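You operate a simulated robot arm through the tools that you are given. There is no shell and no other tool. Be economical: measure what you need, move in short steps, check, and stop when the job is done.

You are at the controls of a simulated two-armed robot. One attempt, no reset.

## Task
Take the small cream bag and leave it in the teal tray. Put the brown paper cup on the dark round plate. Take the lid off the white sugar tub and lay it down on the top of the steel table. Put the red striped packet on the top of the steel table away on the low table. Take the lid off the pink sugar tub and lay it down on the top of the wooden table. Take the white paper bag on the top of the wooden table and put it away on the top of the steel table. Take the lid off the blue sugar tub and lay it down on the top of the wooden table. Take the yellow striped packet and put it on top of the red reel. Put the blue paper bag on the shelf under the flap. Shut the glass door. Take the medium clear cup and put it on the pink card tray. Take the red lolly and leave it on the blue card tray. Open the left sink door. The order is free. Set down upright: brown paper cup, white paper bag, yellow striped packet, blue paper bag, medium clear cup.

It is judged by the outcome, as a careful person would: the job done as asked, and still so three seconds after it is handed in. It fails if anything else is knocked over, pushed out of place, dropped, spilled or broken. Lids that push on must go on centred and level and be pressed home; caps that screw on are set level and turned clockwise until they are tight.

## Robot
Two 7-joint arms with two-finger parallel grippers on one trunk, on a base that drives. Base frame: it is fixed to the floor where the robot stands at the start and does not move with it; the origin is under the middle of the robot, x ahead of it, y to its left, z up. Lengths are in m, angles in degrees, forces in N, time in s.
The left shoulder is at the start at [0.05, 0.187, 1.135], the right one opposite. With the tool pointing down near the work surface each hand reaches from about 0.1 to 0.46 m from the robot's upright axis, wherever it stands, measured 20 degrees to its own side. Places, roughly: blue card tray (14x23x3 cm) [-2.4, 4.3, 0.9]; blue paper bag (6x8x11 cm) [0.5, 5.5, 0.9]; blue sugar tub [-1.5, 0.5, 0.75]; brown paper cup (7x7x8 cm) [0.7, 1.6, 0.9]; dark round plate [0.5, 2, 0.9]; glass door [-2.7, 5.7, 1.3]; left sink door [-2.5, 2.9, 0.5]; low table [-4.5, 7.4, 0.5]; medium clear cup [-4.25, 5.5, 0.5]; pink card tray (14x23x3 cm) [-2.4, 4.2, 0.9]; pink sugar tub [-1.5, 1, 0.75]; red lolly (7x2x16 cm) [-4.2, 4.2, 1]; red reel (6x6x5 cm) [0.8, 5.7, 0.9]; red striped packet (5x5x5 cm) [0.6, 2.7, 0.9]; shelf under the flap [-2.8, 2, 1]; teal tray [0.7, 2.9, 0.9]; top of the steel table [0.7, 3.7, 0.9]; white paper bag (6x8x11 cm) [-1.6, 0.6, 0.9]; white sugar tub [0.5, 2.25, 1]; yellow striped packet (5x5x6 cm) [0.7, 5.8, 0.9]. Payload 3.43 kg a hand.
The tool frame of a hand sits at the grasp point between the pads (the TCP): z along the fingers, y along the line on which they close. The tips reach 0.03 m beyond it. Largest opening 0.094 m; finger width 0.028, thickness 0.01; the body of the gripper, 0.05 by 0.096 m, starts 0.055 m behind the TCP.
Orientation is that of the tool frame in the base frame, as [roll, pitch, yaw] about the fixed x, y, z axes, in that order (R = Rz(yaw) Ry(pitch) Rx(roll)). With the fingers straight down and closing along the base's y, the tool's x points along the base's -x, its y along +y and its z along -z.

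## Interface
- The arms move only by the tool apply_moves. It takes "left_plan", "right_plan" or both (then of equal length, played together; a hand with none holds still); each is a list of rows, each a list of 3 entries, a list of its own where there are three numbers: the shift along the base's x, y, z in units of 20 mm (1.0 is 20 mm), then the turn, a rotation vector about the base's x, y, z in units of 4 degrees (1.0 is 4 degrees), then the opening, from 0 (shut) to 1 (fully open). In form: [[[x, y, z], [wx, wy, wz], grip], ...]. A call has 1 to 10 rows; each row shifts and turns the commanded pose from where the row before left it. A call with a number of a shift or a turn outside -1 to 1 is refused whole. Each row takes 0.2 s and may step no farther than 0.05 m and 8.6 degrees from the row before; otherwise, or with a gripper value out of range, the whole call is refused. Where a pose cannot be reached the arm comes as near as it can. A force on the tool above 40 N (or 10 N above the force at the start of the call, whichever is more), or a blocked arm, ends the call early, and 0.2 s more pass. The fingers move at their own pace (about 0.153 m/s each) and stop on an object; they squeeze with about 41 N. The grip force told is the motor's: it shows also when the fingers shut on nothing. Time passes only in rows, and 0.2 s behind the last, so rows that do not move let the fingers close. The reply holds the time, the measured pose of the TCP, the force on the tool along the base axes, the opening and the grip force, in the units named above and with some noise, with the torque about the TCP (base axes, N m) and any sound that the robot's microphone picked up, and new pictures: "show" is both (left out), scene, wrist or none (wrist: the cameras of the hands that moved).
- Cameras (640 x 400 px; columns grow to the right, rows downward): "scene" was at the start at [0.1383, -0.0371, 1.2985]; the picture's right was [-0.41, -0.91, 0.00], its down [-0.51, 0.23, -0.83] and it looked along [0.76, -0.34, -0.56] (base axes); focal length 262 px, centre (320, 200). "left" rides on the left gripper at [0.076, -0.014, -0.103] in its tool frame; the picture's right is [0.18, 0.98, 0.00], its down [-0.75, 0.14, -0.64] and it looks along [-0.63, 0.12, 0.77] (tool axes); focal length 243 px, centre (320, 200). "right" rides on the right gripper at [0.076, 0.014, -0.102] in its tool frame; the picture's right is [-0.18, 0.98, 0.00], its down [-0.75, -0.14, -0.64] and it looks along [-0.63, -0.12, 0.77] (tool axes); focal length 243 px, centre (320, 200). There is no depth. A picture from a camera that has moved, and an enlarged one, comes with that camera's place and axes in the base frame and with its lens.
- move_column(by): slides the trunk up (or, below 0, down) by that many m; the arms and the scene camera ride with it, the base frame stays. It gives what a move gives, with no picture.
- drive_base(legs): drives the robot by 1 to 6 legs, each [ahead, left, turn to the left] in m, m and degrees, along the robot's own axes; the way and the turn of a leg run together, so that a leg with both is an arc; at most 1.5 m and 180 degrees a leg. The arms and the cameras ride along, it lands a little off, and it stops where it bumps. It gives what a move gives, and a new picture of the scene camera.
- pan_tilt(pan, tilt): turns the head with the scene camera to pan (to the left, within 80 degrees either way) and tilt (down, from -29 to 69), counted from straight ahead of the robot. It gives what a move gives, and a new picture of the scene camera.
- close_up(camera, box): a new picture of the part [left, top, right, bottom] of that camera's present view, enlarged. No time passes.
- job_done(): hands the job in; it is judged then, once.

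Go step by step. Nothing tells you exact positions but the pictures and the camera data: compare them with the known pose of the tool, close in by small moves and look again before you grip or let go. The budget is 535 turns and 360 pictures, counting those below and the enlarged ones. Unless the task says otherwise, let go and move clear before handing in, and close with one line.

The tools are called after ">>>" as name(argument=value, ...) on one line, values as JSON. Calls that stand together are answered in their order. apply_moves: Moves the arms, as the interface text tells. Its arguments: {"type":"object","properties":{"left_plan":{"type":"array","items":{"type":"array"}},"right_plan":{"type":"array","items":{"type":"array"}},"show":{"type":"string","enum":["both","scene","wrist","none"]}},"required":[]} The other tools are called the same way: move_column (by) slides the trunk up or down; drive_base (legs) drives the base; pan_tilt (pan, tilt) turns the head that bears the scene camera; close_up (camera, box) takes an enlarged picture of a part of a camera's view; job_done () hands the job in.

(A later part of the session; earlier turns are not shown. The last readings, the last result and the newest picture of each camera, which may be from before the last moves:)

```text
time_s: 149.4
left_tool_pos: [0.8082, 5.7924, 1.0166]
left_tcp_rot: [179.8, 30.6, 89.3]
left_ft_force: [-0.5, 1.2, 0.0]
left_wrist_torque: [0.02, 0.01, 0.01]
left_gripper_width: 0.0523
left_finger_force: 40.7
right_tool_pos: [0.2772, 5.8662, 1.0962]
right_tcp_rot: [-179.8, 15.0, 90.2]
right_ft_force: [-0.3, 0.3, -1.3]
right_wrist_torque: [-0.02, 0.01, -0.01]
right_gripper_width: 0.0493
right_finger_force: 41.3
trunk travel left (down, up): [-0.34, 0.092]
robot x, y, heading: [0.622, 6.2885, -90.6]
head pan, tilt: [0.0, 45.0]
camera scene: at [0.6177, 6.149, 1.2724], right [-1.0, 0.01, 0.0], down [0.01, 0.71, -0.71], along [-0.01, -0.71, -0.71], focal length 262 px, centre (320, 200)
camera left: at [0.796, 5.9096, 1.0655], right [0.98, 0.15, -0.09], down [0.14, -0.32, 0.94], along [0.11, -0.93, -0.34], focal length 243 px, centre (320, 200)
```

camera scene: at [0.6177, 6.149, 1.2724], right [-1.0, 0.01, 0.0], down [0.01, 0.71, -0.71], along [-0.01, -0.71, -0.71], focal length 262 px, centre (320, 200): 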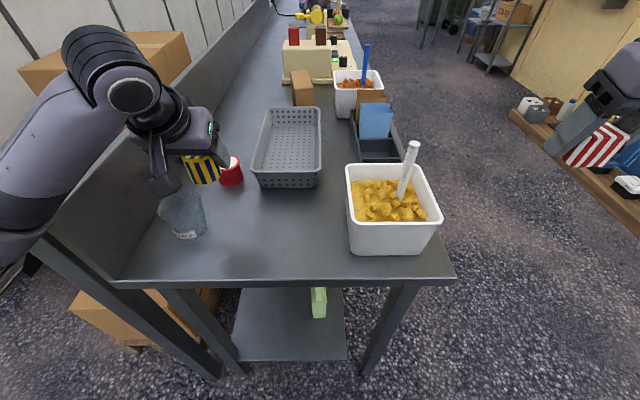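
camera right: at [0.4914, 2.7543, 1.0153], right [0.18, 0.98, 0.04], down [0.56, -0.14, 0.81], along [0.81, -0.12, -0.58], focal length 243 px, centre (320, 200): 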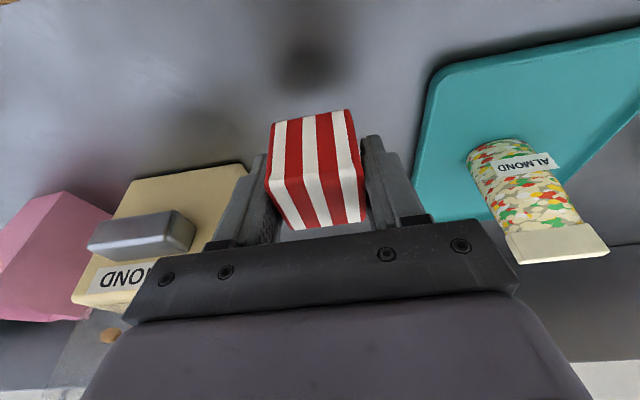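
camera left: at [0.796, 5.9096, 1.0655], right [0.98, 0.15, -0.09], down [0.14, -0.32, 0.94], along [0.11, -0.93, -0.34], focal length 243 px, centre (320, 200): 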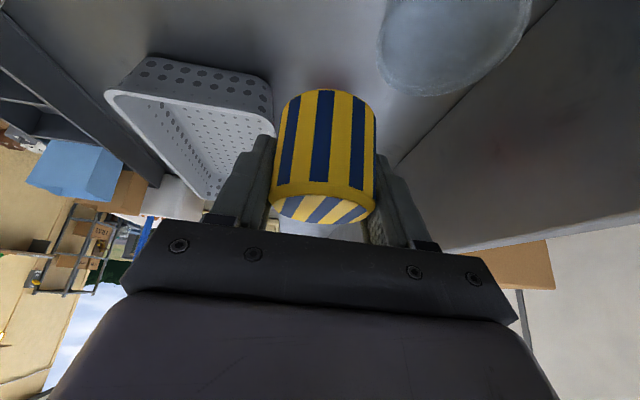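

Continue over the reel at this height.

>>> apply_moves(left_plan=[[[0.15, -1, 0], [0, 0, 0], 0.45], [[0.15, -1, 0], [0, 0, 0], 0.45], [[0.15, -1, 0], [0, 0, 0], 0.45], [[0.15, -1, 0], [0, 0, 0], 0.45], [[0.15, -1, 0], [0, 0, 0], 0.45], [[0.15, -1, 0], [0, 0, 0], 0.45], [[0.1, -0.7, 0], [0, 0, 0], 0.45]])

```text
time_s: 151.1
left_tool_pos: [0.8274, 5.6628, 1.0198]
left_tcp_rot: [179.7, 31.0, 89.2]
left_ft_force: [-1.2, 0.5, -1.8]
left_wrist_torque: [-0.01, -0.02, 0.0]
left_gripper_width: 0.0523
left_finger_force: 41.0
right_tool_pos: [0.274, 5.873, 1.0989]
right_tcp_rot: [-180.0, 15.4, 90.0]
right_ft_force: [0.3, 0.4, -0.1]
right_wrist_torque: [-0.05, 0.0, 0.01]
right_gripper_width: 0.0492
right_finger_force: 40.7
trunk travel left (down, up): [-0.34, 0.092]
robot x, y, heading: [0.6191, 6.2896, -90.7]
head pan, tilt: [0.0, 45.0]
camera scene: at [0.616, 6.1565, 1.2733], right [-1.0, 0.01, 0.0], down [0.01, 0.7, -0.71], along [-0.01, -0.71, -0.7], focal length 262 px, centre (320, 200)
camera left: at [0.814, 5.781, 1.0694], right [0.99, 0.15, -0.09], down [0.13, -0.32, 0.94], along [0.11, -0.94, -0.33], focal length 243 px, centre (320, 200)
```

scene: 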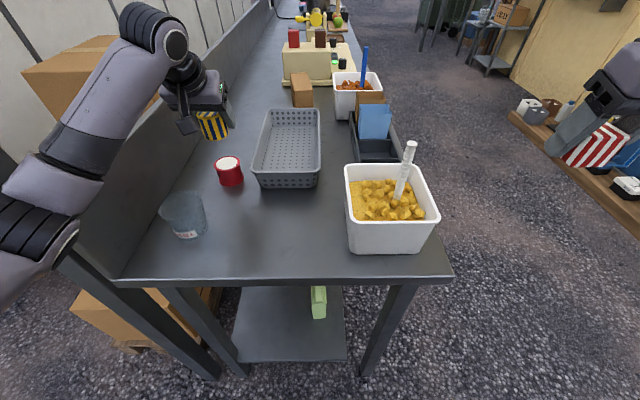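
left: 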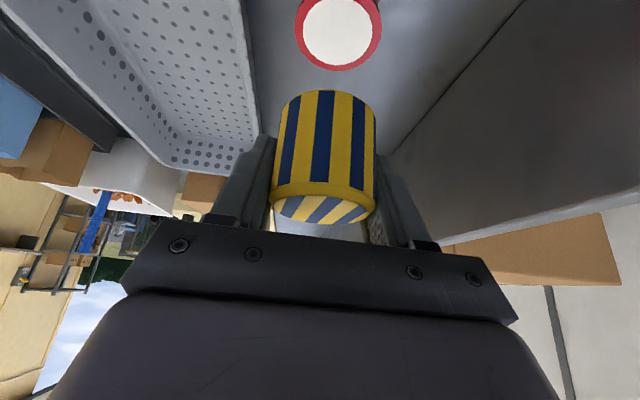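

Reel re-measured at (0.829, 5.659); adjust slightly and lower.

>>> apply_moves(left_plan=[[[0.1, -0.15, -0.6], [0, 0, 0], 0.45], [[0, 0, -0.7], [0, 0, 0], 0.45], [[0, 0, -0.7], [0, 0, 0], 0.45], [[0, 0, -0.7], [0, 0, 0], 0.45]])

```text
time_s: 152.1
left_tool_pos: [0.8213, 5.6561, 0.9668]
left_tcp_rot: [179.4, 30.9, 88.8]
left_ft_force: [0.0, -0.5, -0.9]
left_wrist_torque: [0.0, -0.01, -0.01]
left_gripper_width: 0.052
left_finger_force: 41.5
right_tool_pos: [0.2693, 5.8686, 1.0945]
right_tcp_rot: [179.8, 15.3, 89.8]
right_ft_force: [-0.6, -0.1, 0.1]
right_wrist_torque: [-0.01, 0.03, -0.01]
right_gripper_width: 0.0493
right_finger_force: 40.8
trunk travel left (down, up): [-0.34, 0.092]
robot x, y, heading: [0.6211, 6.2876, -90.8]
head pan, tilt: [0.0, 45.0]
camera scene: at [0.6095, 6.1524, 1.2724], right [-1.0, 0.01, -0.01], down [0.01, 0.7, -0.71], along [0.0, -0.71, -0.7], focal length 262 px, centre (320, 200)
camera left: at [0.8089, 5.7751, 1.0143], right [0.99, 0.14, -0.09], down [0.13, -0.32, 0.94], along [0.11, -0.94, -0.33], focal length 243 px, centre (320, 200)
```

scene: 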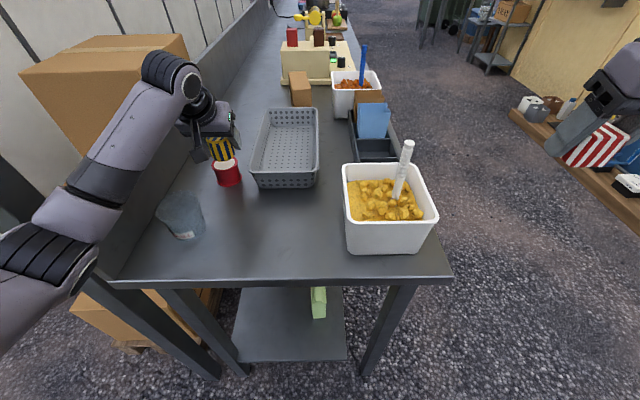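
left: 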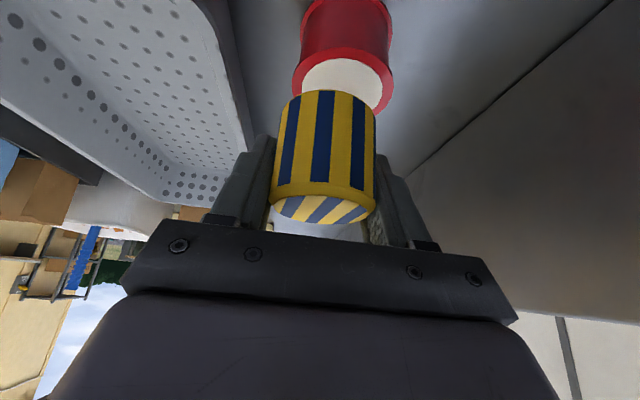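

The body is being pushed slightly sideways: the left elbow is leaning on the pole/panel. I'll raise, shift the base 8 cm away (robot right), and re-approach.

>>> apply_moves(left_plan=[[[0, 0, 1], [0, 0, 0], 0.45], [[0, 0.3, 1], [0, 0, 0], 0.45], [[0, 0.5, 1], [0, 0, 0], 0.45], [[0, 0.5, 0], [0, 0, 0], 0.45]], show="none")

>>> drive_base(legs=[[0, -0.1, 0]])

```text
time_s: 153.1
left_tool_pos: [0.828, 5.6834, 1.031]
left_tcp_rot: [179.5, 31.3, 89.1]
left_ft_force: [0.5, -0.5, -0.8]
left_wrist_torque: [-0.02, 0.0, 0.01]
left_gripper_width: 0.0522
left_finger_force: 40.8
right_tool_pos: [0.2728, 5.8691, 1.0978]
right_tcp_rot: [179.9, 15.3, 89.9]
right_ft_force: [-0.9, -0.2, -0.8]
right_wrist_torque: [0.01, -0.04, -0.02]
right_gripper_width: 0.0494
right_finger_force: 40.8
trunk travel left (down, up): [-0.34, 0.092]
robot x, y, heading: [0.6203, 6.2922, -90.5]
head pan, tilt: [0.0, 45.0]
```

```text
time_s: 154.2
left_tool_pos: [0.7303, 5.6816, 1.0227]
left_tcp_rot: [179.7, 30.6, 89.3]
left_ft_force: [-0.2, 0.8, -0.2]
left_wrist_torque: [0.04, -0.03, -0.02]
left_gripper_width: 0.0525
left_finger_force: 40.9
right_tool_pos: [0.1771, 5.8678, 1.0953]
right_tcp_rot: [-179.9, 14.9, 90.0]
right_ft_force: [0.0, -0.7, -0.8]
right_wrist_torque: [0.02, -0.02, 0.03]
right_gripper_width: 0.0493
right_finger_force: 41.5
trunk travel left (down, up): [-0.34, 0.092]
robot x, y, heading: [0.5214, 6.2898, -90.7]
head pan, tilt: [0.0, 45.0]
camera scene: at [0.5171, 6.1501, 1.2724], right [-1.0, 0.01, 0.0], down [0.01, 0.71, -0.71], along [-0.01, -0.71, -0.71], focal length 262 px, centre (320, 200)
```

scene: 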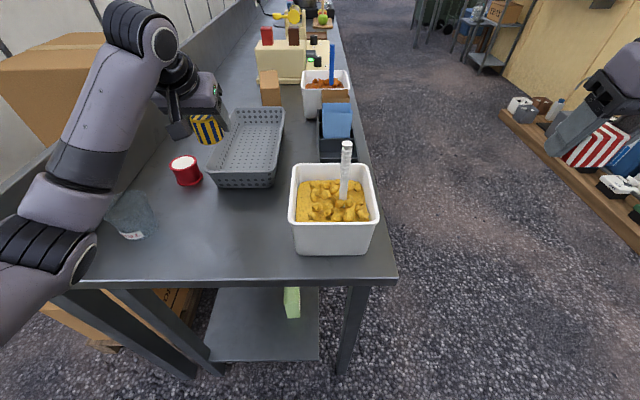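

>>> apply_moves(left_plan=[[[1, -0.2, 0], [0, 0, 0], 0.45], [[1, -0.2, 0], [0, 0, 0], 0.45], [[1, -0.2, 0], [0, 0, 0], 0.45], [[1, -0.25, 0], [0, 0, 0], 0.45], [[0.95, -0.25, 0], [0, 0, 0], 0.45], [[0, 0, -0.8], [0, 0, 0], 0.45], [[0, 0, -0.8], [0, 0, 0], 0.45], [[0, 0, -0.8], [0, 0, 0], 0.45]])

```text
time_s: 156.0
left_tool_pos: [0.8317, 5.6593, 0.9763]
left_tcp_rot: [179.8, 30.7, 89.4]
left_ft_force: [0.2, -0.1, -0.6]
left_wrist_torque: [0.0, 0.01, 0.02]
left_gripper_width: 0.0522
left_finger_force: 41.2
right_tool_pos: [0.1768, 5.8666, 1.0964]
right_tcp_rot: [-179.8, 15.0, 90.0]
right_ft_force: [1.0, -0.3, 0.5]
right_wrist_torque: [0.03, 0.03, 0.0]
right_gripper_width: 0.0492
right_finger_force: 40.9
trunk travel left (down, up): [-0.34, 0.092]
robot x, y, heading: [0.5191, 6.2948, -90.6]
head pan, tilt: [0.0, 45.0]
camera scene: at [0.518, 6.15, 1.2724], right [-1.0, 0.01, 0.0], down [0.01, 0.71, -0.71], along [-0.01, -0.71, -0.71], focal length 262 px, centre (320, 200)
camera left: at [0.8172, 5.7777, 1.0233], right [0.98, 0.15, -0.09], down [0.14, -0.32, 0.94], along [0.11, -0.94, -0.34], focal length 243 px, centre (320, 200)
```

scene: 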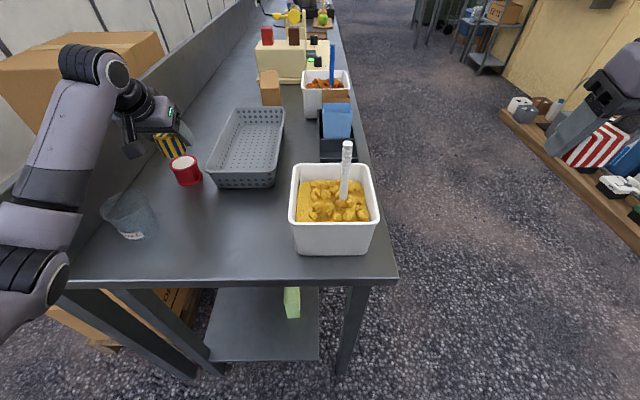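
left: 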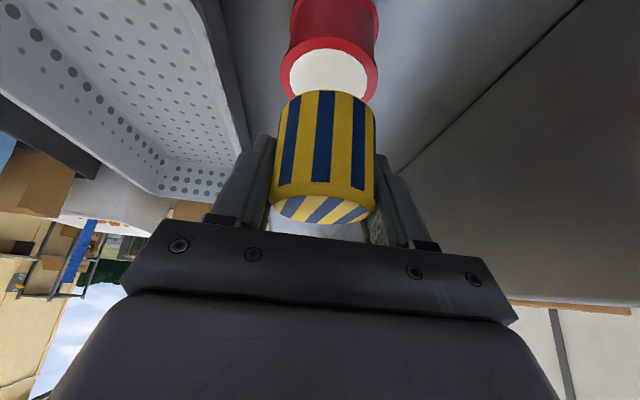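

Aligned within 3 mm and no leaning. Lower to contact.

>>> apply_moves(left_plan=[[[-0.15, 0.1, -0.5], [0, 0, 0], 0.45], [[0, 0, -0.4], [0, 0, 0], 0.45], [[0, 0, -0.2], [0, 0, 0], 0.45], [[0, 0, 0], [0, 0, 0], 0.45]], show="wrist")

```text
time_s: 157.0
left_tool_pos: [0.8273, 5.662, 0.9527]
left_tcp_rot: [179.9, 30.8, 89.3]
left_ft_force: [0.7, -0.1, -1.6]
left_wrist_torque: [0.0, -0.03, 0.02]
left_gripper_width: 0.052
left_finger_force: 41.5
right_tool_pos: [0.1773, 5.8671, 1.0968]
right_tcp_rot: [-179.8, 15.1, 90.0]
right_ft_force: [-0.7, -0.6, 0.0]
right_wrist_torque: [-0.03, 0.01, 0.0]
right_gripper_width: 0.0493
right_finger_force: 41.2
trunk travel left (down, up): [-0.34, 0.092]
robot x, y, heading: [0.5193, 6.2903, -90.9]
head pan, tilt: [0.0, 45.0]
camera left: at [0.8141, 5.7803, 1.001], right [0.98, 0.15, -0.09], down [0.14, -0.32, 0.94], along [0.11, -0.94, -0.34], focal length 243 px, centre (320, 200)
```

left: 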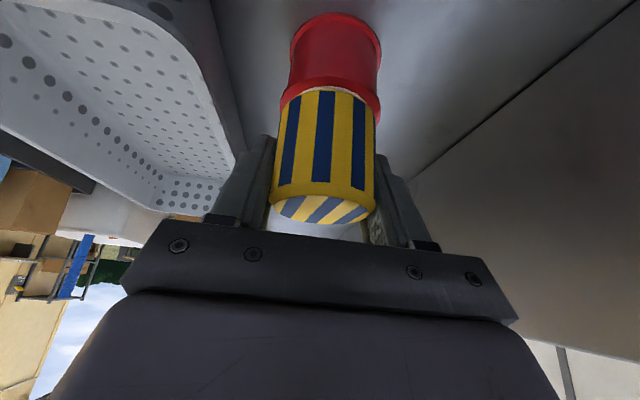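

>>> apply_moves(left_plan=[[[0.1, 0, -0.15], [0, 0, 0], 0.45], [[0, 0, -0.15], [0, 0, 0], 0.45], [[0, 0, 0], [0, 0, 0], 0.45]], show="none")

>>> apply_moves(left_plan=[[[0, 0, -0.1], [0, 0, 0], 0.45], [[0, 0, 0], [0, 0, 0], 0.45]], show="wrist")

```text
time_s: 157.8
left_tool_pos: [0.8292, 5.6624, 0.9468]
left_tcp_rot: [179.7, 30.5, 89.3]
left_ft_force: [-0.5, -0.5, -0.5]
left_wrist_torque: [-0.02, -0.01, -0.02]
left_gripper_width: 0.0521
left_finger_force: 41.3
right_tool_pos: [0.1771, 5.8671, 1.0977]
right_tcp_rot: [-179.9, 14.9, 90.0]
right_ft_force: [0.0, 0.7, -0.9]
right_wrist_torque: [0.03, 0.0, 0.03]
right_gripper_width: 0.0493
right_finger_force: 41.2
trunk travel left (down, up): [-0.34, 0.092]
robot x, y, heading: [0.517, 6.2918, -90.8]
head pan, tilt: [0.0, 45.0]
```

```text
time_s: 158.4
left_tool_pos: [0.8293, 5.662, 0.9451]
left_tcp_rot: [179.8, 30.6, 89.2]
left_ft_force: [0.8, 0.3, -2.2]
left_wrist_torque: [0.0, 0.02, 0.0]
left_gripper_width: 0.0523
left_finger_force: 41.1
right_tool_pos: [0.1769, 5.8675, 1.0951]
right_tcp_rot: [-179.7, 15.0, 89.9]
right_ft_force: [0.7, -0.1, 0.1]
right_wrist_torque: [0.05, -0.03, -0.01]
right_gripper_width: 0.0496
right_finger_force: 40.3
trunk travel left (down, up): [-0.34, 0.092]
robot x, y, heading: [0.5216, 6.2879, -90.8]
head pan, tilt: [0.0, 45.0]
camera left: at [0.8162, 5.7806, 0.9929], right [0.98, 0.15, -0.09], down [0.14, -0.32, 0.94], along [0.11, -0.93, -0.34], focal length 243 px, centre (320, 200)
```

left: 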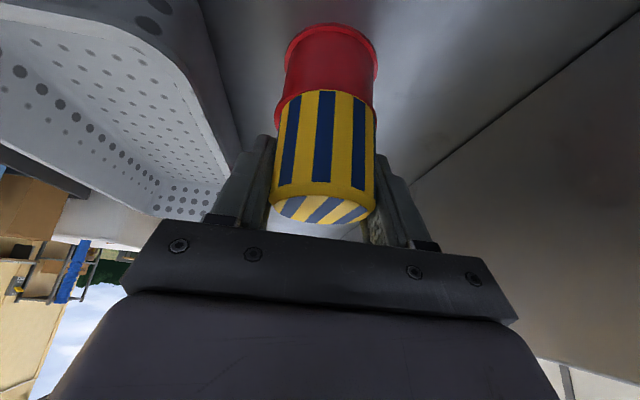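

>>> apply_moves(left_plan=[[[0, 0, -0.12], [0, 0, 0], 0.45], [[0, 0, 0], [0, 0, 0], 0.45]], show="none")

>>> apply_moves(left_plan=[[[0, 0, -0.12], [0, 0, 0], 0.45], [[0, 0, 0], [0, 0, 0], 0.45]], show="none")

```text
time_s: 159.0
left_tool_pos: [0.8301, 5.6617, 0.9428]
left_tcp_rot: [179.8, 30.8, 89.3]
left_ft_force: [0.5, 0.3, 1.1]
left_wrist_torque: [0.03, -0.08, -0.02]
left_gripper_width: 0.0519
left_finger_force: 41.7
right_tool_pos: [0.1775, 5.8672, 1.0963]
right_tcp_rot: [-179.9, 15.0, 90.1]
right_ft_force: [0.4, 0.4, -0.3]
right_wrist_torque: [-0.01, 0.0, 0.02]
right_gripper_width: 0.0493
right_finger_force: 41.3
trunk travel left (down, up): [-0.34, 0.092]
robot x, y, heading: [0.5204, 6.296, -90.7]
head pan, tilt: [0.0, 45.0]
```

```text
time_s: 159.6
left_tool_pos: [0.8282, 5.6622, 0.9416]
left_tcp_rot: [179.7, 31.0, 89.3]
left_ft_force: [1.3, 1.6, 10.4]
left_wrist_torque: [0.18, -0.31, -0.01]
left_gripper_width: 0.0524
left_finger_force: 40.9
right_tool_pos: [0.1766, 5.868, 1.0971]
right_tcp_rot: [-179.8, 14.9, 90.0]
right_ft_force: [0.4, -0.3, 0.1]
right_wrist_torque: [-0.02, 0.01, -0.01]
right_gripper_width: 0.0493
right_finger_force: 40.9
trunk travel left (down, up): [-0.34, 0.092]
robot x, y, heading: [0.5208, 6.2926, -90.7]
head pan, tilt: [0.0, 45.0]
```

Contact made. Relieve, release slowly and retreat up along the tool axis.

>>> apply_moves(left_plan=[[[0, 0, 0.1], [0, 0, 0], 0.45], [[0, 0, 0], [0, 0, 0], 0.65], [[0, 0, 0], [0, 0, 0], 0.8], [[0, 0, 0], [0, 0, 0], 0.8], [[0, 0.5, 0.86], [0, 0, 0], 0.8], [[0, 0.5, 0.86], [0, 0, 0], 0.8], [[0, 0.5, 0.86], [0, 0, 0], 0.8], [[0, 0.5, 0.86], [0, 0, 0], 0.8], [[0, 0.5, 0.86], [0, 0, 0], 0.8]])

```text
time_s: 161.6
left_tool_pos: [0.8301, 5.713, 1.0283]
left_tcp_rot: [179.8, 30.6, 89.2]
left_ft_force: [0.2, -0.4, -0.9]
left_wrist_torque: [0.02, 0.02, -0.01]
left_gripper_width: 0.0752
left_finger_force: 0.1
right_tool_pos: [0.1772, 5.8674, 1.0975]
right_tcp_rot: [-179.7, 15.0, 90.0]
right_ft_force: [-0.8, -0.4, -1.0]
right_wrist_torque: [0.01, 0.01, 0.06]
right_gripper_width: 0.0493
right_finger_force: 41.1
trunk travel left (down, up): [-0.34, 0.092]
robot x, y, heading: [0.5196, 6.2927, -90.5]
head pan, tilt: [0.0, 45.0]
camera scene: at [0.5179, 6.1503, 1.2724], right [-1.0, 0.01, 0.0], down [0.01, 0.71, -0.71], along [-0.01, -0.71, -0.71], focal length 262 px, centre (320, 200)
camera left: at [0.8165, 5.8311, 1.0768], right [0.98, 0.15, -0.09], down [0.14, -0.32, 0.94], along [0.11, -0.93, -0.34], focal length 243 px, centre (320, 200)
```

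scene: 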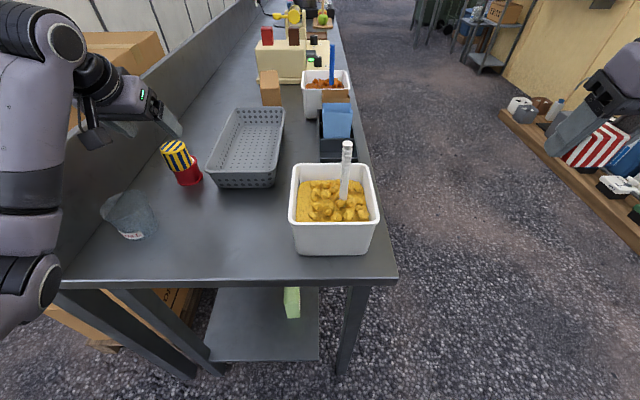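
left: 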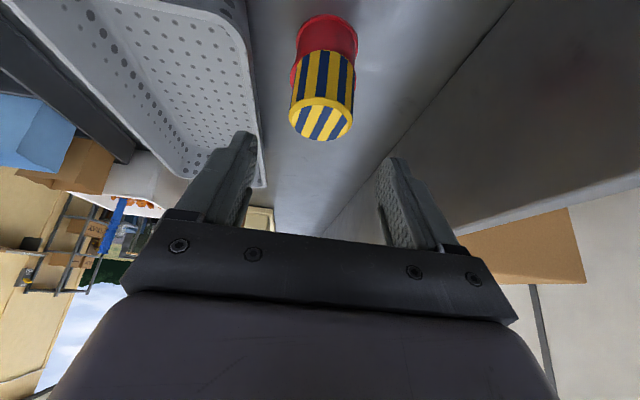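

>>> close_up(camera="scene", box=[120, 110, 220, 210])

```text
4.00 times, centred on (170, 160) of scene
camera zoom: at [0.5179, 6.1503, 1.2724], right [-1.0, 0.01, 0.0], down [0.01, 0.71, -0.71], along [-0.01, -0.71, -0.71], focal length 1048 px, centre (920, 360)
```

zoom: 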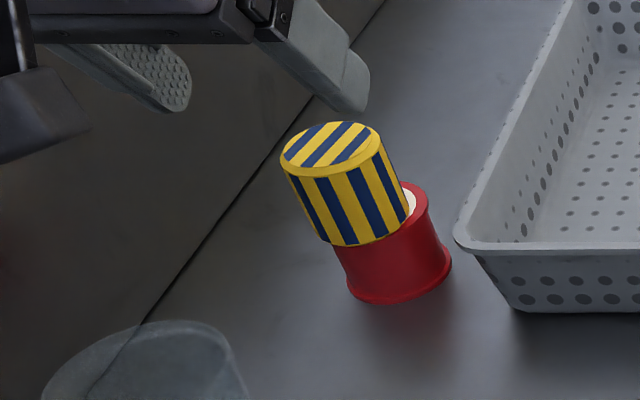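

The yellow drum stands upright on the reel (≈1 cm offset, stable). Next, the blue bag from the front of the table: retract and drive back around.

>>> apply_moves(left_plan=[[[-0.5, 0.5, 1], [0, 0, 0], 0.8], [[-1, 1, 1], [0, 0, 0], 1], [[-1, 1, 1], [0, 0, 0], 1], [[-1, 1, 1], [1, 0, 0], 1], [[-1, 1, 1], [1, 0, 0], 1], [[-1, 1, 1], [1, 0, 0], 1], [[-1, 1, 0], [1, 0, 0], 1], [[0, 1, 0], [1, 0, 0], 1], [[0, 1, 0], [1, 0, 0], 1], [[0, 0, 0], [1, 0, 0], 1]], show="none")

>>> drive_base(legs=[[0, -0.74, 0], [0, 0, 90.6], [0, -0.95, 0]])

```text
time_s: 163.8
left_tool_pos: [0.6994, 5.8838, 1.1486]
left_tcp_rot: [-179.8, 2.6, 89.4]
left_ft_force: [0.2, -0.1, 0.3]
left_wrist_torque: [0.01, 0.01, -0.02]
left_gripper_width: 0.094
left_finger_force: 0.0
right_tool_pos: [0.1776, 5.8664, 1.0977]
right_tcp_rot: [-179.9, 15.0, 90.0]
right_ft_force: [1.3, -0.1, -0.8]
right_wrist_torque: [0.01, -0.03, -0.02]
right_gripper_width: 0.0495
right_finger_force: 40.9
trunk travel left (down, up): [-0.34, 0.092]
robot x, y, heading: [0.5201, 6.2932, -90.4]
head pan, tilt: [0.0, 45.0]
```

```text
time_s: 176.3
left_tool_pos: [0.1807, 5.5242, 1.1492]
left_tcp_rot: [-179.9, 2.6, 179.8]
left_ft_force: [0.8, 0.2, 0.0]
left_wrist_torque: [0.0, 0.01, -0.01]
left_gripper_width: 0.0939
left_finger_force: 0.2
right_tool_pos: [0.1996, 5.0023, 1.0973]
right_tcp_rot: [-179.7, 15.0, -179.6]
right_ft_force: [0.5, 0.2, -0.1]
right_wrist_torque: [-0.03, 0.02, 0.01]
right_gripper_width: 0.0491
right_finger_force: 41.2
trunk travel left (down, up): [-0.34, 0.092]
robot x, y, heading: [-0.2263, 5.3432, -0.3]
head pan, tilt: [0.0, 45.0]
camera scene: at [-0.0872, 5.3412, 1.2724], right [0.0, -1.0, 0.0], down [-0.71, 0.0, -0.71], along [0.71, 0.0, -0.71], focal length 262 px, centre (320, 200)
```

scene: 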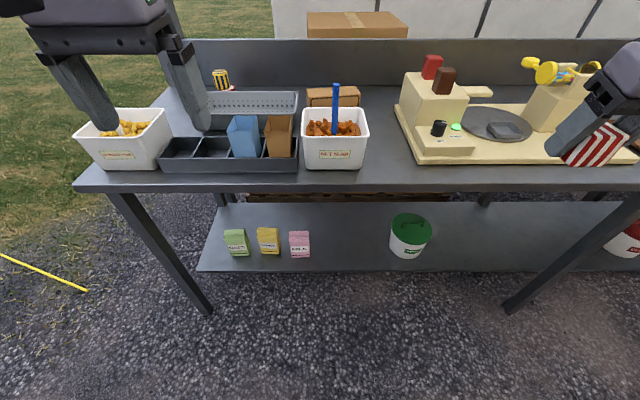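

>>> close_up(camera="scene", box=[150, 60, 370, 190])

```text
2.91 times, centred on (260, 125) of scene
camera zoom: at [-0.0872, 5.3412, 1.2724], right [0.0, -1.0, 0.0], down [-0.71, 0.0, -0.71], along [0.71, 0.0, -0.71], focal length 762 px, centre (494, 418)
```

zoom: 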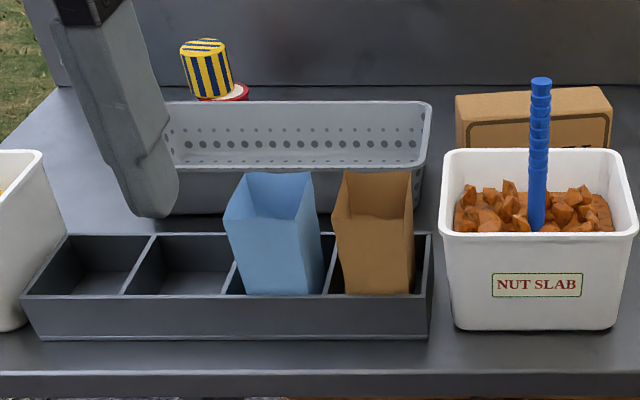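

>>> close_up(camera="scene", box=[200, 60, 250, 110])

```text
8.00 times, centred on (225, 85) of scene
camera zoom: at [-0.0872, 5.3412, 1.2724], right [0.0, -1.0, 0.0], down [-0.71, 0.0, -0.71], along [0.71, 0.0, -0.71], focal length 2096 px, centre (1080, 1120)
```

zoom: 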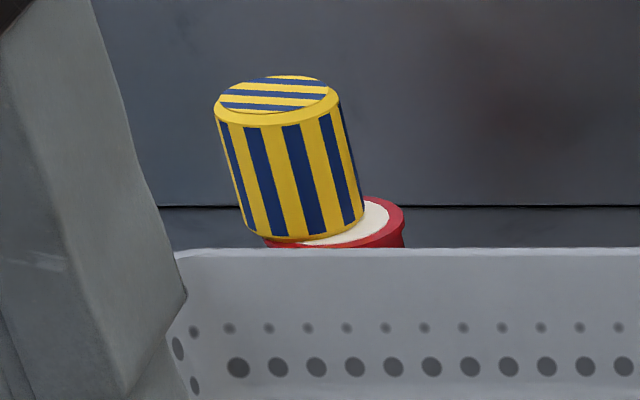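

Blue bag top centre ≈(0.476, 5.523), 8 cm wide in y, ~6 cm deep in x; I'll grip it front-to-back with the hand turned 90°. Drive forward and rotate.

>>> drive_base(legs=[[0.25, 0, 0]])

>>> apply_moves(left_plan=[[[0, 0, 0], [0, 0, -1], 1], [[0, 0, 0], [0, 0, -1], 1], [[0, 0, 0], [0, 0, -1], 1], [[0, 0, 0], [0, 0, -1], 1], [[0, 0, 0], [0, 0, -1], 1], [[0, 0, 0], [0, 0, -1], 1], [[0, 0, 0], [0, 0, -1], 1], [[0, 0, 0], [0, 0, -1], 1], [[0, 0, 0], [0, 0, -1], 1], [[0, 0, 0], [0, 0, -1], 1]], show="none")

>>> apply_moves(left_plan=[[[0, 0, 0], [0, 0, -1], 1], [[0, 0, 0], [0, 0, -1], 1], [[0, 0, 0], [0, 0, -1], 1], [[0, 0, 0], [0, 0, -1], 1], [[0, 0, 0], [0, 0, -1], 1], [[0, 0, 0], [0, 0, -1], 1], [[0, 0, 0], [0, 0, -1], 1], [[0, 0, 0], [0, 0, -1], 1], [[0, 0, 0], [0, 0, -1], 1], [[0, 0, 0], [0, 0, -1], 1]])

```text
time_s: 178.1
left_tool_pos: [0.4313, 5.5237, 1.1479]
left_tcp_rot: [-179.9, 2.6, 179.8]
left_ft_force: [0.5, -0.2, -0.4]
left_wrist_torque: [-0.03, -0.01, -0.03]
left_gripper_width: 0.0942
left_finger_force: 0.0
right_tool_pos: [0.4505, 5.0025, 1.0959]
right_tcp_rot: [-179.8, 14.9, -179.5]
right_ft_force: [0.9, -0.5, -0.8]
right_wrist_torque: [0.0, -0.01, 0.01]
right_gripper_width: 0.0494
right_finger_force: 40.7
trunk travel left (down, up): [-0.34, 0.092]
robot x, y, heading: [0.0233, 5.342, -0.2]
head pan, tilt: [0.0, 45.0]
camera scene: at [0.1639, 5.3405, 1.2723], right [0.0, -1.0, 0.0], down [-0.71, 0.0, -0.71], along [0.71, 0.0, -0.71], focal length 262 px, centre (320, 200)
```

scene: 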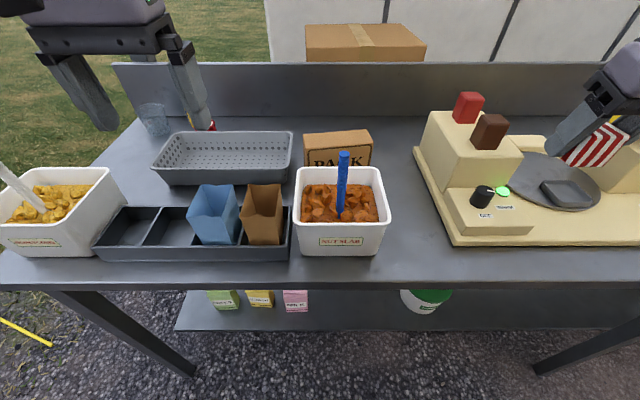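

```text
time_s: 180.3
left_tool_pos: [0.4315, 5.5248, 1.1484]
left_tcp_rot: [-179.8, 2.7, 139.7]
left_ft_force: [-0.2, 0.3, -0.2]
left_wrist_torque: [0.0, 0.01, 0.0]
left_gripper_width: 0.0937
left_finger_force: 0.0
right_tool_pos: [0.4494, 5.0016, 1.0962]
right_tcp_rot: [-179.9, 15.0, -179.6]
right_ft_force: [0.1, 0.3, -0.8]
right_wrist_torque: [-0.01, 0.01, 0.03]
right_gripper_width: 0.0494
right_finger_force: 40.5
trunk travel left (down, up): [-0.34, 0.092]
robot x, y, heading: [0.0232, 5.3398, -0.2]
head pan, tilt: [0.0, 45.0]
```

```text
time_s: 182.5
left_tool_pos: [0.4317, 5.5236, 1.1483]
left_tcp_rot: [-179.7, 2.6, 99.6]
left_ft_force: [0.1, -0.4, 0.6]
left_wrist_torque: [0.02, 0.01, 0.0]
left_gripper_width: 0.094
left_finger_force: 0.0
right_tool_pos: [0.4506, 5.0022, 1.0961]
right_tcp_rot: [-179.8, 15.0, -179.7]
right_ft_force: [0.1, 0.5, -0.8]
right_wrist_torque: [-0.01, 0.0, -0.03]
right_gripper_width: 0.0494
right_finger_force: 41.3
trunk travel left (down, up): [-0.34, 0.092]
robot x, y, heading: [0.022, 5.3429, -0.2]
head pan, tilt: [0.0, 45.0]
camera scene: at [0.1633, 5.3405, 1.2724], right [0.0, -1.0, 0.0], down [-0.71, 0.0, -0.71], along [0.71, 0.0, -0.71], focal length 262 px, centre (320, 200)
camera left: at [0.4041, 5.6016, 1.2462], right [0.94, 0.35, -0.01], down [0.26, -0.69, 0.68], along [0.23, -0.64, -0.74], focal length 243 px, centre (320, 200)
```

scene: 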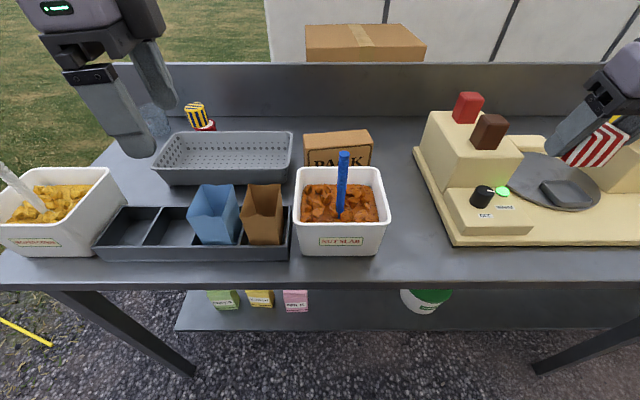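
left: 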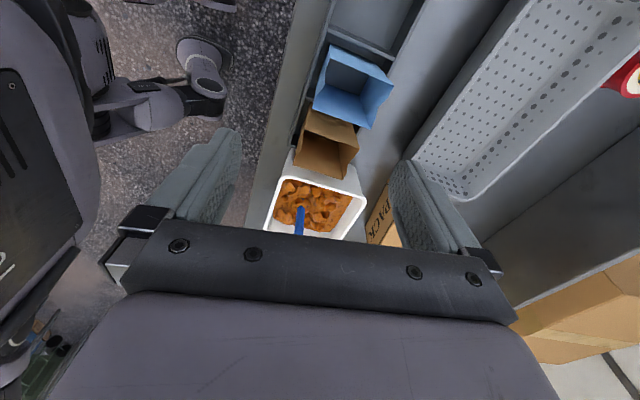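

>>> apply_moves(left_plan=[[[0.7, 0, -1], [0, 0, -0.8], 1], [[0.7, 0, -1], [0, 0, -0.8], 1], [[0.7, 0, -1], [0, 0, -0.8], 1], [[0, 0, -1], [0, 0, 0], 1]])

```text
time_s: 183.5
left_tool_pos: [0.4738, 5.5229, 1.068]
left_tcp_rot: [-179.8, 2.8, 90.1]
left_ft_force: [-0.5, -0.2, -0.3]
left_wrist_torque: [0.0, -0.02, -0.03]
left_gripper_width: 0.0942
left_finger_force: 0.1
right_tool_pos: [0.4509, 5.0026, 1.0966]
right_tcp_rot: [-179.8, 15.0, -179.5]
right_ft_force: [0.2, -0.2, -0.2]
right_wrist_torque: [0.0, -0.01, -0.03]
right_gripper_width: 0.0497
right_finger_force: 40.9
trunk travel left (down, up): [-0.34, 0.092]
robot x, y, heading: [0.0228, 5.341, -0.3]
head pan, tilt: [0.0, 45.0]
camera scene: at [0.1634, 5.3406, 1.2724], right [0.0, -1.0, 0.0], down [-0.71, 0.0, -0.71], along [0.71, 0.0, -0.71], focal length 262 px, centre (320, 200)
camera left: at [0.4592, 5.6045, 1.1658], right [0.98, 0.19, -0.01], down [0.14, -0.72, 0.68], along [0.12, -0.67, -0.74], focal length 243 px, centre (320, 200)
```

scene: 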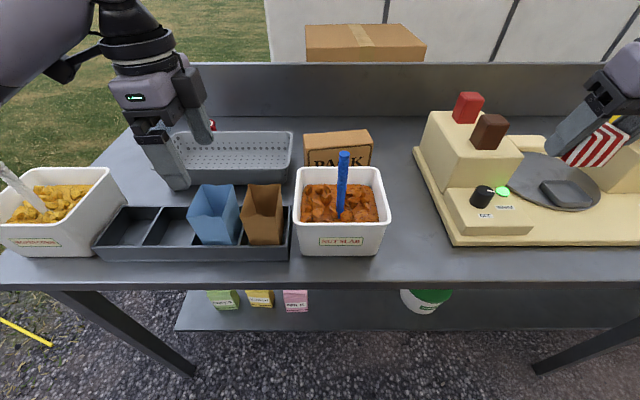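
left: 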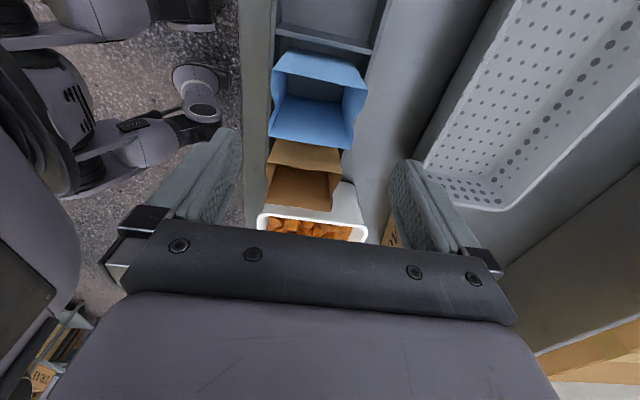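

Bag is ~7.5 cm in x, 6 cm in y, centre ≈(0.468, 5.518). Fits between the open fingers with ~9 mm each side. Align and lower partially.

>>> apply_moves(left_plan=[[[-0.3, -0.25, -0.5], [0.7, 0, 0], 1], [[0, 0, -1], [0, 0, 0], 1], [[0, 0, -0.9], [0, 0, 0], 1]])

```text
time_s: 184.3
left_tool_pos: [0.4672, 5.5188, 1.0205]
left_tcp_rot: [-179.9, -0.2, 90.2]
left_ft_force: [0.1, 0.1, 0.9]
left_wrist_torque: [-0.01, 0.01, 0.0]
left_gripper_width: 0.0938
left_finger_force: 0.0
right_tool_pos: [0.4501, 5.0027, 1.0954]
right_tcp_rot: [-179.8, 15.1, -179.6]
right_ft_force: [0.6, -0.7, -0.6]
right_wrist_torque: [-0.01, 0.03, 0.0]
right_gripper_width: 0.0495
right_finger_force: 40.6
trunk travel left (down, up): [-0.34, 0.092]
robot x, y, heading: [0.0241, 5.3411, -0.3]
head pan, tilt: [0.0, 45.0]
camera scene: at [0.1634, 5.3405, 1.2724], right [0.0, -1.0, 0.0], down [-0.71, 0.0, -0.71], along [0.71, 0.0, -0.71], focal length 262 px, centre (320, 200)
camera left: at [0.4532, 5.5951, 1.1224], right [0.98, 0.19, 0.0], down [0.15, -0.75, 0.64], along [0.12, -0.63, -0.77], focal length 243 px, centre (320, 200)
```

scene: 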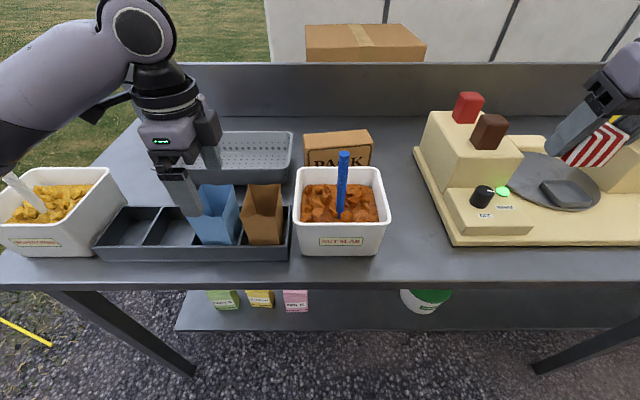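
left: 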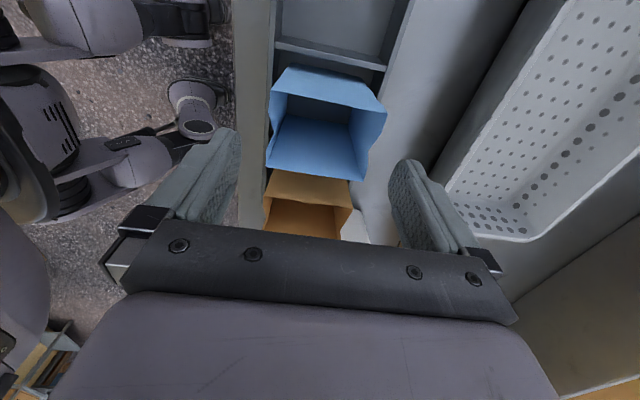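

Well centred. Descend.

>>> apply_moves(left_plan=[[[0, 0, -1], [0, 0, 0], 1], [[0, 0, -1], [0, 0, 0], 1], [[0, 0, -1], [0, 0, 0], 1], [[0, 0, -0.9], [0, 0, 0], 1]], show="wrist")

```text
time_s: 185.3
left_tool_pos: [0.4676, 5.5187, 0.9419]
left_tcp_rot: [-180.0, -0.1, 90.2]
left_ft_force: [-0.1, 0.7, -0.1]
left_wrist_torque: [-0.03, -0.01, 0.0]
left_gripper_width: 0.0938
left_finger_force: 0.1
right_tool_pos: [0.4502, 5.0012, 1.0975]
right_tcp_rot: [-179.7, 15.0, -179.6]
right_ft_force: [0.7, 0.2, -1.1]
right_wrist_torque: [0.01, -0.01, 0.02]
right_gripper_width: 0.0495
right_finger_force: 41.3
trunk travel left (down, up): [-0.34, 0.092]
robot x, y, heading: [0.0232, 5.345, -0.1]
head pan, tilt: [0.0, 45.0]
camera left: at [0.4536, 5.5946, 1.044], right [0.98, 0.19, 0.0], down [0.14, -0.75, 0.64], along [0.12, -0.63, -0.77], focal length 243 px, centre (320, 200)
```

left: 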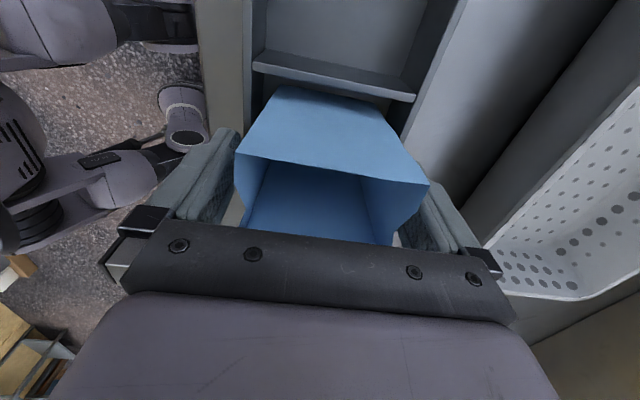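

>>> apply_moves(left_plan=[[[0, 0, 0], [0, 0, 0], 0.6], [[0, 0, 0], [0, 0, 0], 0.6], [[0, 0, 0.5], [0, 0, 0], 0.6], [[0, 0, 1], [0, 0, 0], 0.6], [[0, 0, 1], [0, 0, 0], 0.6], [[0, 0, 1], [0, 0, 0], 0.6], [[0, 0, 1], [0, 0, 0], 0.6], [[0, 0, 1], [0, 0, 0], 0.6], [[0, 0, 1], [0, 0, 0], 0.6]])

```text
time_s: 187.3
left_tool_pos: [0.4677, 5.5179, 1.0717]
left_tcp_rot: [-179.8, -0.1, 90.2]
left_ft_force: [-0.2, 0.1, -0.7]
left_wrist_torque: [-0.04, 0.0, -0.03]
left_gripper_width: 0.0789
left_finger_force: 41.5
right_tool_pos: [0.4504, 5.0012, 1.0968]
right_tcp_rot: [-179.9, 15.1, -179.6]
right_ft_force: [-0.3, 0.8, -0.7]
right_wrist_torque: [0.01, 0.02, -0.02]
right_gripper_width: 0.0496
right_finger_force: 40.8
trunk travel left (down, up): [-0.34, 0.092]
robot x, y, heading: [0.0287, 5.3403, -0.2]
head pan, tilt: [0.0, 45.0]
camera scene: at [0.1632, 5.3404, 1.2724], right [0.0, -1.0, 0.0], down [-0.71, 0.0, -0.71], along [0.71, 0.0, -0.71], focal length 262 px, centre (320, 200)
camera left: at [0.4533, 5.5946, 1.1737], right [0.98, 0.19, 0.0], down [0.15, -0.75, 0.64], along [0.12, -0.63, -0.77], focal length 243 px, centre (320, 200)
```

scene: 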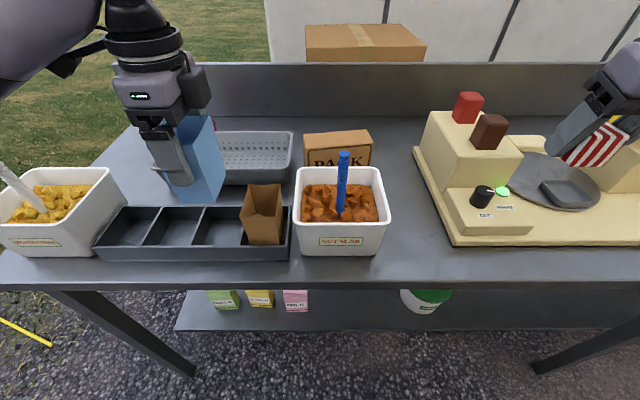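
left: 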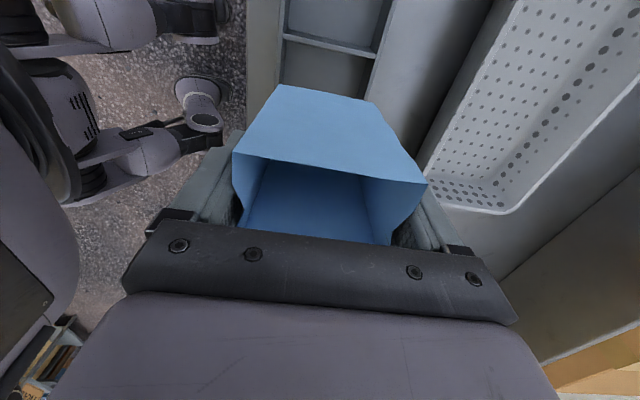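

Blue bag lifted. Now back away and turn around to survey the other side.

>>> pan_tilt(pan=0, tilt=20)

>>> drive_base(legs=[[-0.6, 0, 0], [0, 0, 150]])

```text
time_s: 188.2
left_tool_pos: [0.4687, 5.5176, 1.0715]
left_tcp_rot: [180.0, -0.1, 90.2]
left_ft_force: [-0.4, 0.2, -0.2]
left_wrist_torque: [0.0, 0.01, 0.03]
left_gripper_width: 0.0787
left_finger_force: 41.1
right_tool_pos: [0.4504, 5.0014, 1.0964]
right_tcp_rot: [-179.8, 15.0, -179.6]
right_ft_force: [-0.3, -0.2, -0.5]
right_wrist_torque: [-0.01, -0.04, -0.01]
right_gripper_width: 0.0494
right_finger_force: 40.5
trunk travel left (down, up): [-0.34, 0.092]
robot x, y, heading: [0.0249, 5.3426, -0.2]
head pan, tilt: [0.0, 20.0]
camera scene: at [0.1751, 5.3404, 1.311], right [0.0, -1.0, 0.0], down [-0.34, 0.0, -0.94], along [0.94, 0.0, -0.34], focal length 262 px, centre (320, 200)
```

scene: 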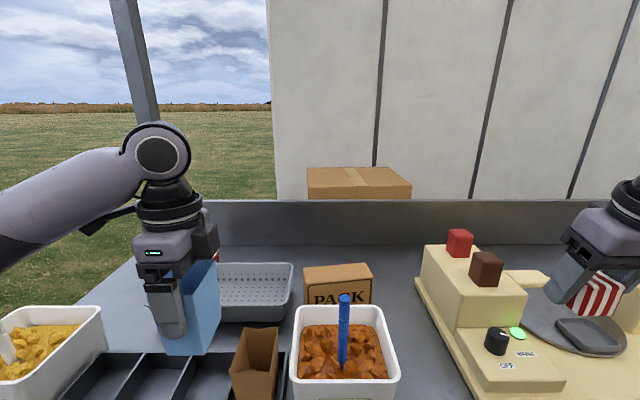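

```text
time_s: 197.8
left_tool_pos: [-1.0481, 5.4075, 1.072]
left_tcp_rot: [-179.9, 0.0, -118.9]
left_ft_force: [-1.1, 0.2, -0.2]
left_wrist_torque: [0.01, 0.01, 0.0]
left_gripper_width: 0.079
left_finger_force: 40.8
right_tool_pos: [-0.7812, 5.8502, 1.0967]
right_tcp_rot: [-179.8, 15.0, -28.7]
right_ft_force: [0.8, 0.5, -0.1]
right_wrist_torque: [-0.02, 0.0, 0.01]
right_gripper_width: 0.0493
right_finger_force: 41.4
trunk travel left (down, up): [-0.34, 0.092]
robot x, y, heading: [-0.5741, 5.346, 150.9]
head pan, tilt: [0.0, 20.0]
camera scene: at [-0.7084, 5.4192, 1.3111], right [0.49, 0.87, 0.0], down [0.3, -0.17, -0.94], along [-0.82, 0.46, -0.34], focal length 262 px, centre (320, 200)
```

scene: 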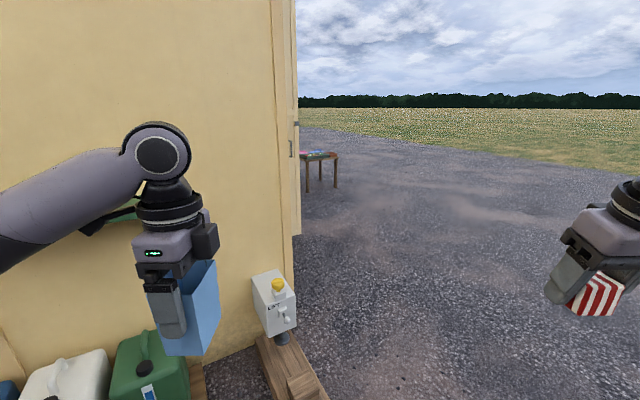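

>>> pan_tilt(pan=50, tilt=15)

>>> pan_tilt(pan=-10, tilt=10)

>>> close_up(camera="scene", box=[200, 100, 360, 220])

```text
time_s: 199.0
left_tool_pos: [-1.0488, 5.4073, 1.073]
left_tcp_rot: [-180.0, -0.1, -118.9]
left_ft_force: [-0.4, 0.3, 0.1]
left_wrist_torque: [0.0, -0.03, -0.02]
left_gripper_width: 0.0788
left_finger_force: 40.9
right_tool_pos: [-0.7824, 5.8507, 1.0971]
right_tcp_rot: [-179.9, 15.0, -28.6]
right_ft_force: [-0.2, -0.6, -1.1]
right_wrist_torque: [-0.02, -0.02, -0.03]
right_gripper_width: 0.0493
right_finger_force: 40.6
trunk travel left (down, up): [-0.34, 0.092]
robot x, y, heading: [-0.5751, 5.344, 150.6]
head pan, tilt: [50.0, 15.0]
camera scene: at [-0.7146, 5.3407, 1.3192], right [-0.35, 0.94, 0.0], down [0.24, 0.09, -0.97], along [-0.9, -0.34, -0.26], focal length 262 px, centre (320, 200)
```

scene: 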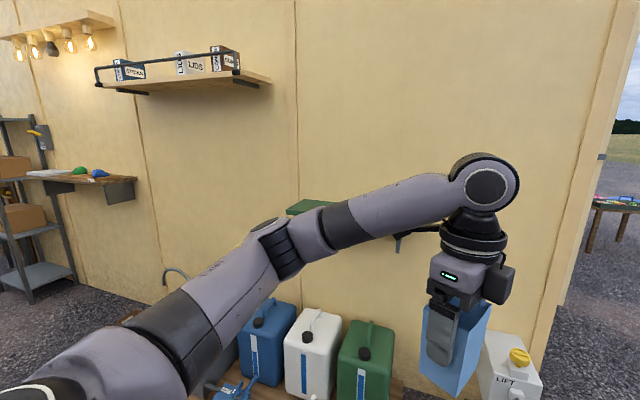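

```text
time_s: 200.3
left_tool_pos: [-1.048, 5.4075, 1.0714]
left_tcp_rot: [-179.9, -0.2, -118.8]
left_ft_force: [0.1, -0.6, -0.7]
left_wrist_torque: [-0.04, -0.02, -0.01]
left_gripper_width: 0.0788
left_finger_force: 40.5
right_tool_pos: [-0.7819, 5.8496, 1.0973]
right_tcp_rot: [-179.8, 15.0, -28.8]
right_ft_force: [-1.0, 0.2, -0.2]
right_wrist_torque: [-0.01, 0.01, -0.02]
right_gripper_width: 0.0494
right_finger_force: 40.9
trunk travel left (down, up): [-0.34, 0.092]
robot x, y, heading: [-0.576, 5.3489, 150.8]
head pan, tilt: [-10.0, 10.0]
camera scene: at [-0.6992, 5.4325, 1.3273], right [0.63, 0.77, 0.0], down [0.13, -0.11, -0.98], along [-0.76, 0.62, -0.17], focal length 262 px, centre (320, 200)
```

scene: 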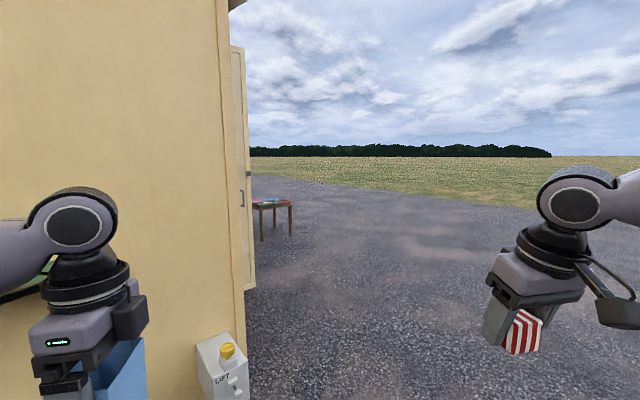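

```text
3.33 times, centred on (280, 160) of scene
camera zoom: at [-0.6992, 5.4325, 1.3273], right [0.63, 0.77, 0.0], down [0.13, -0.11, -0.98], along [-0.76, 0.62, -0.17], focal length 873 px, centre (453, 333)
```

zoom: 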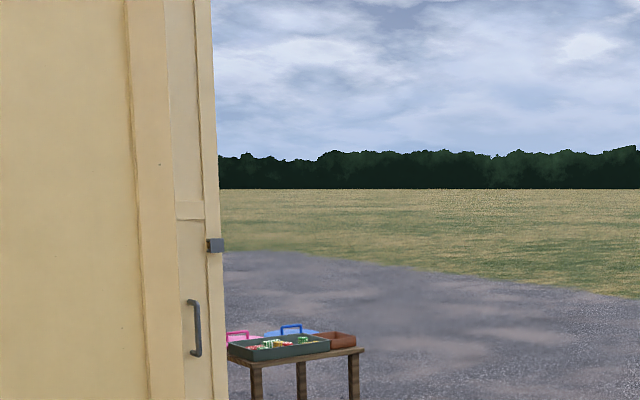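

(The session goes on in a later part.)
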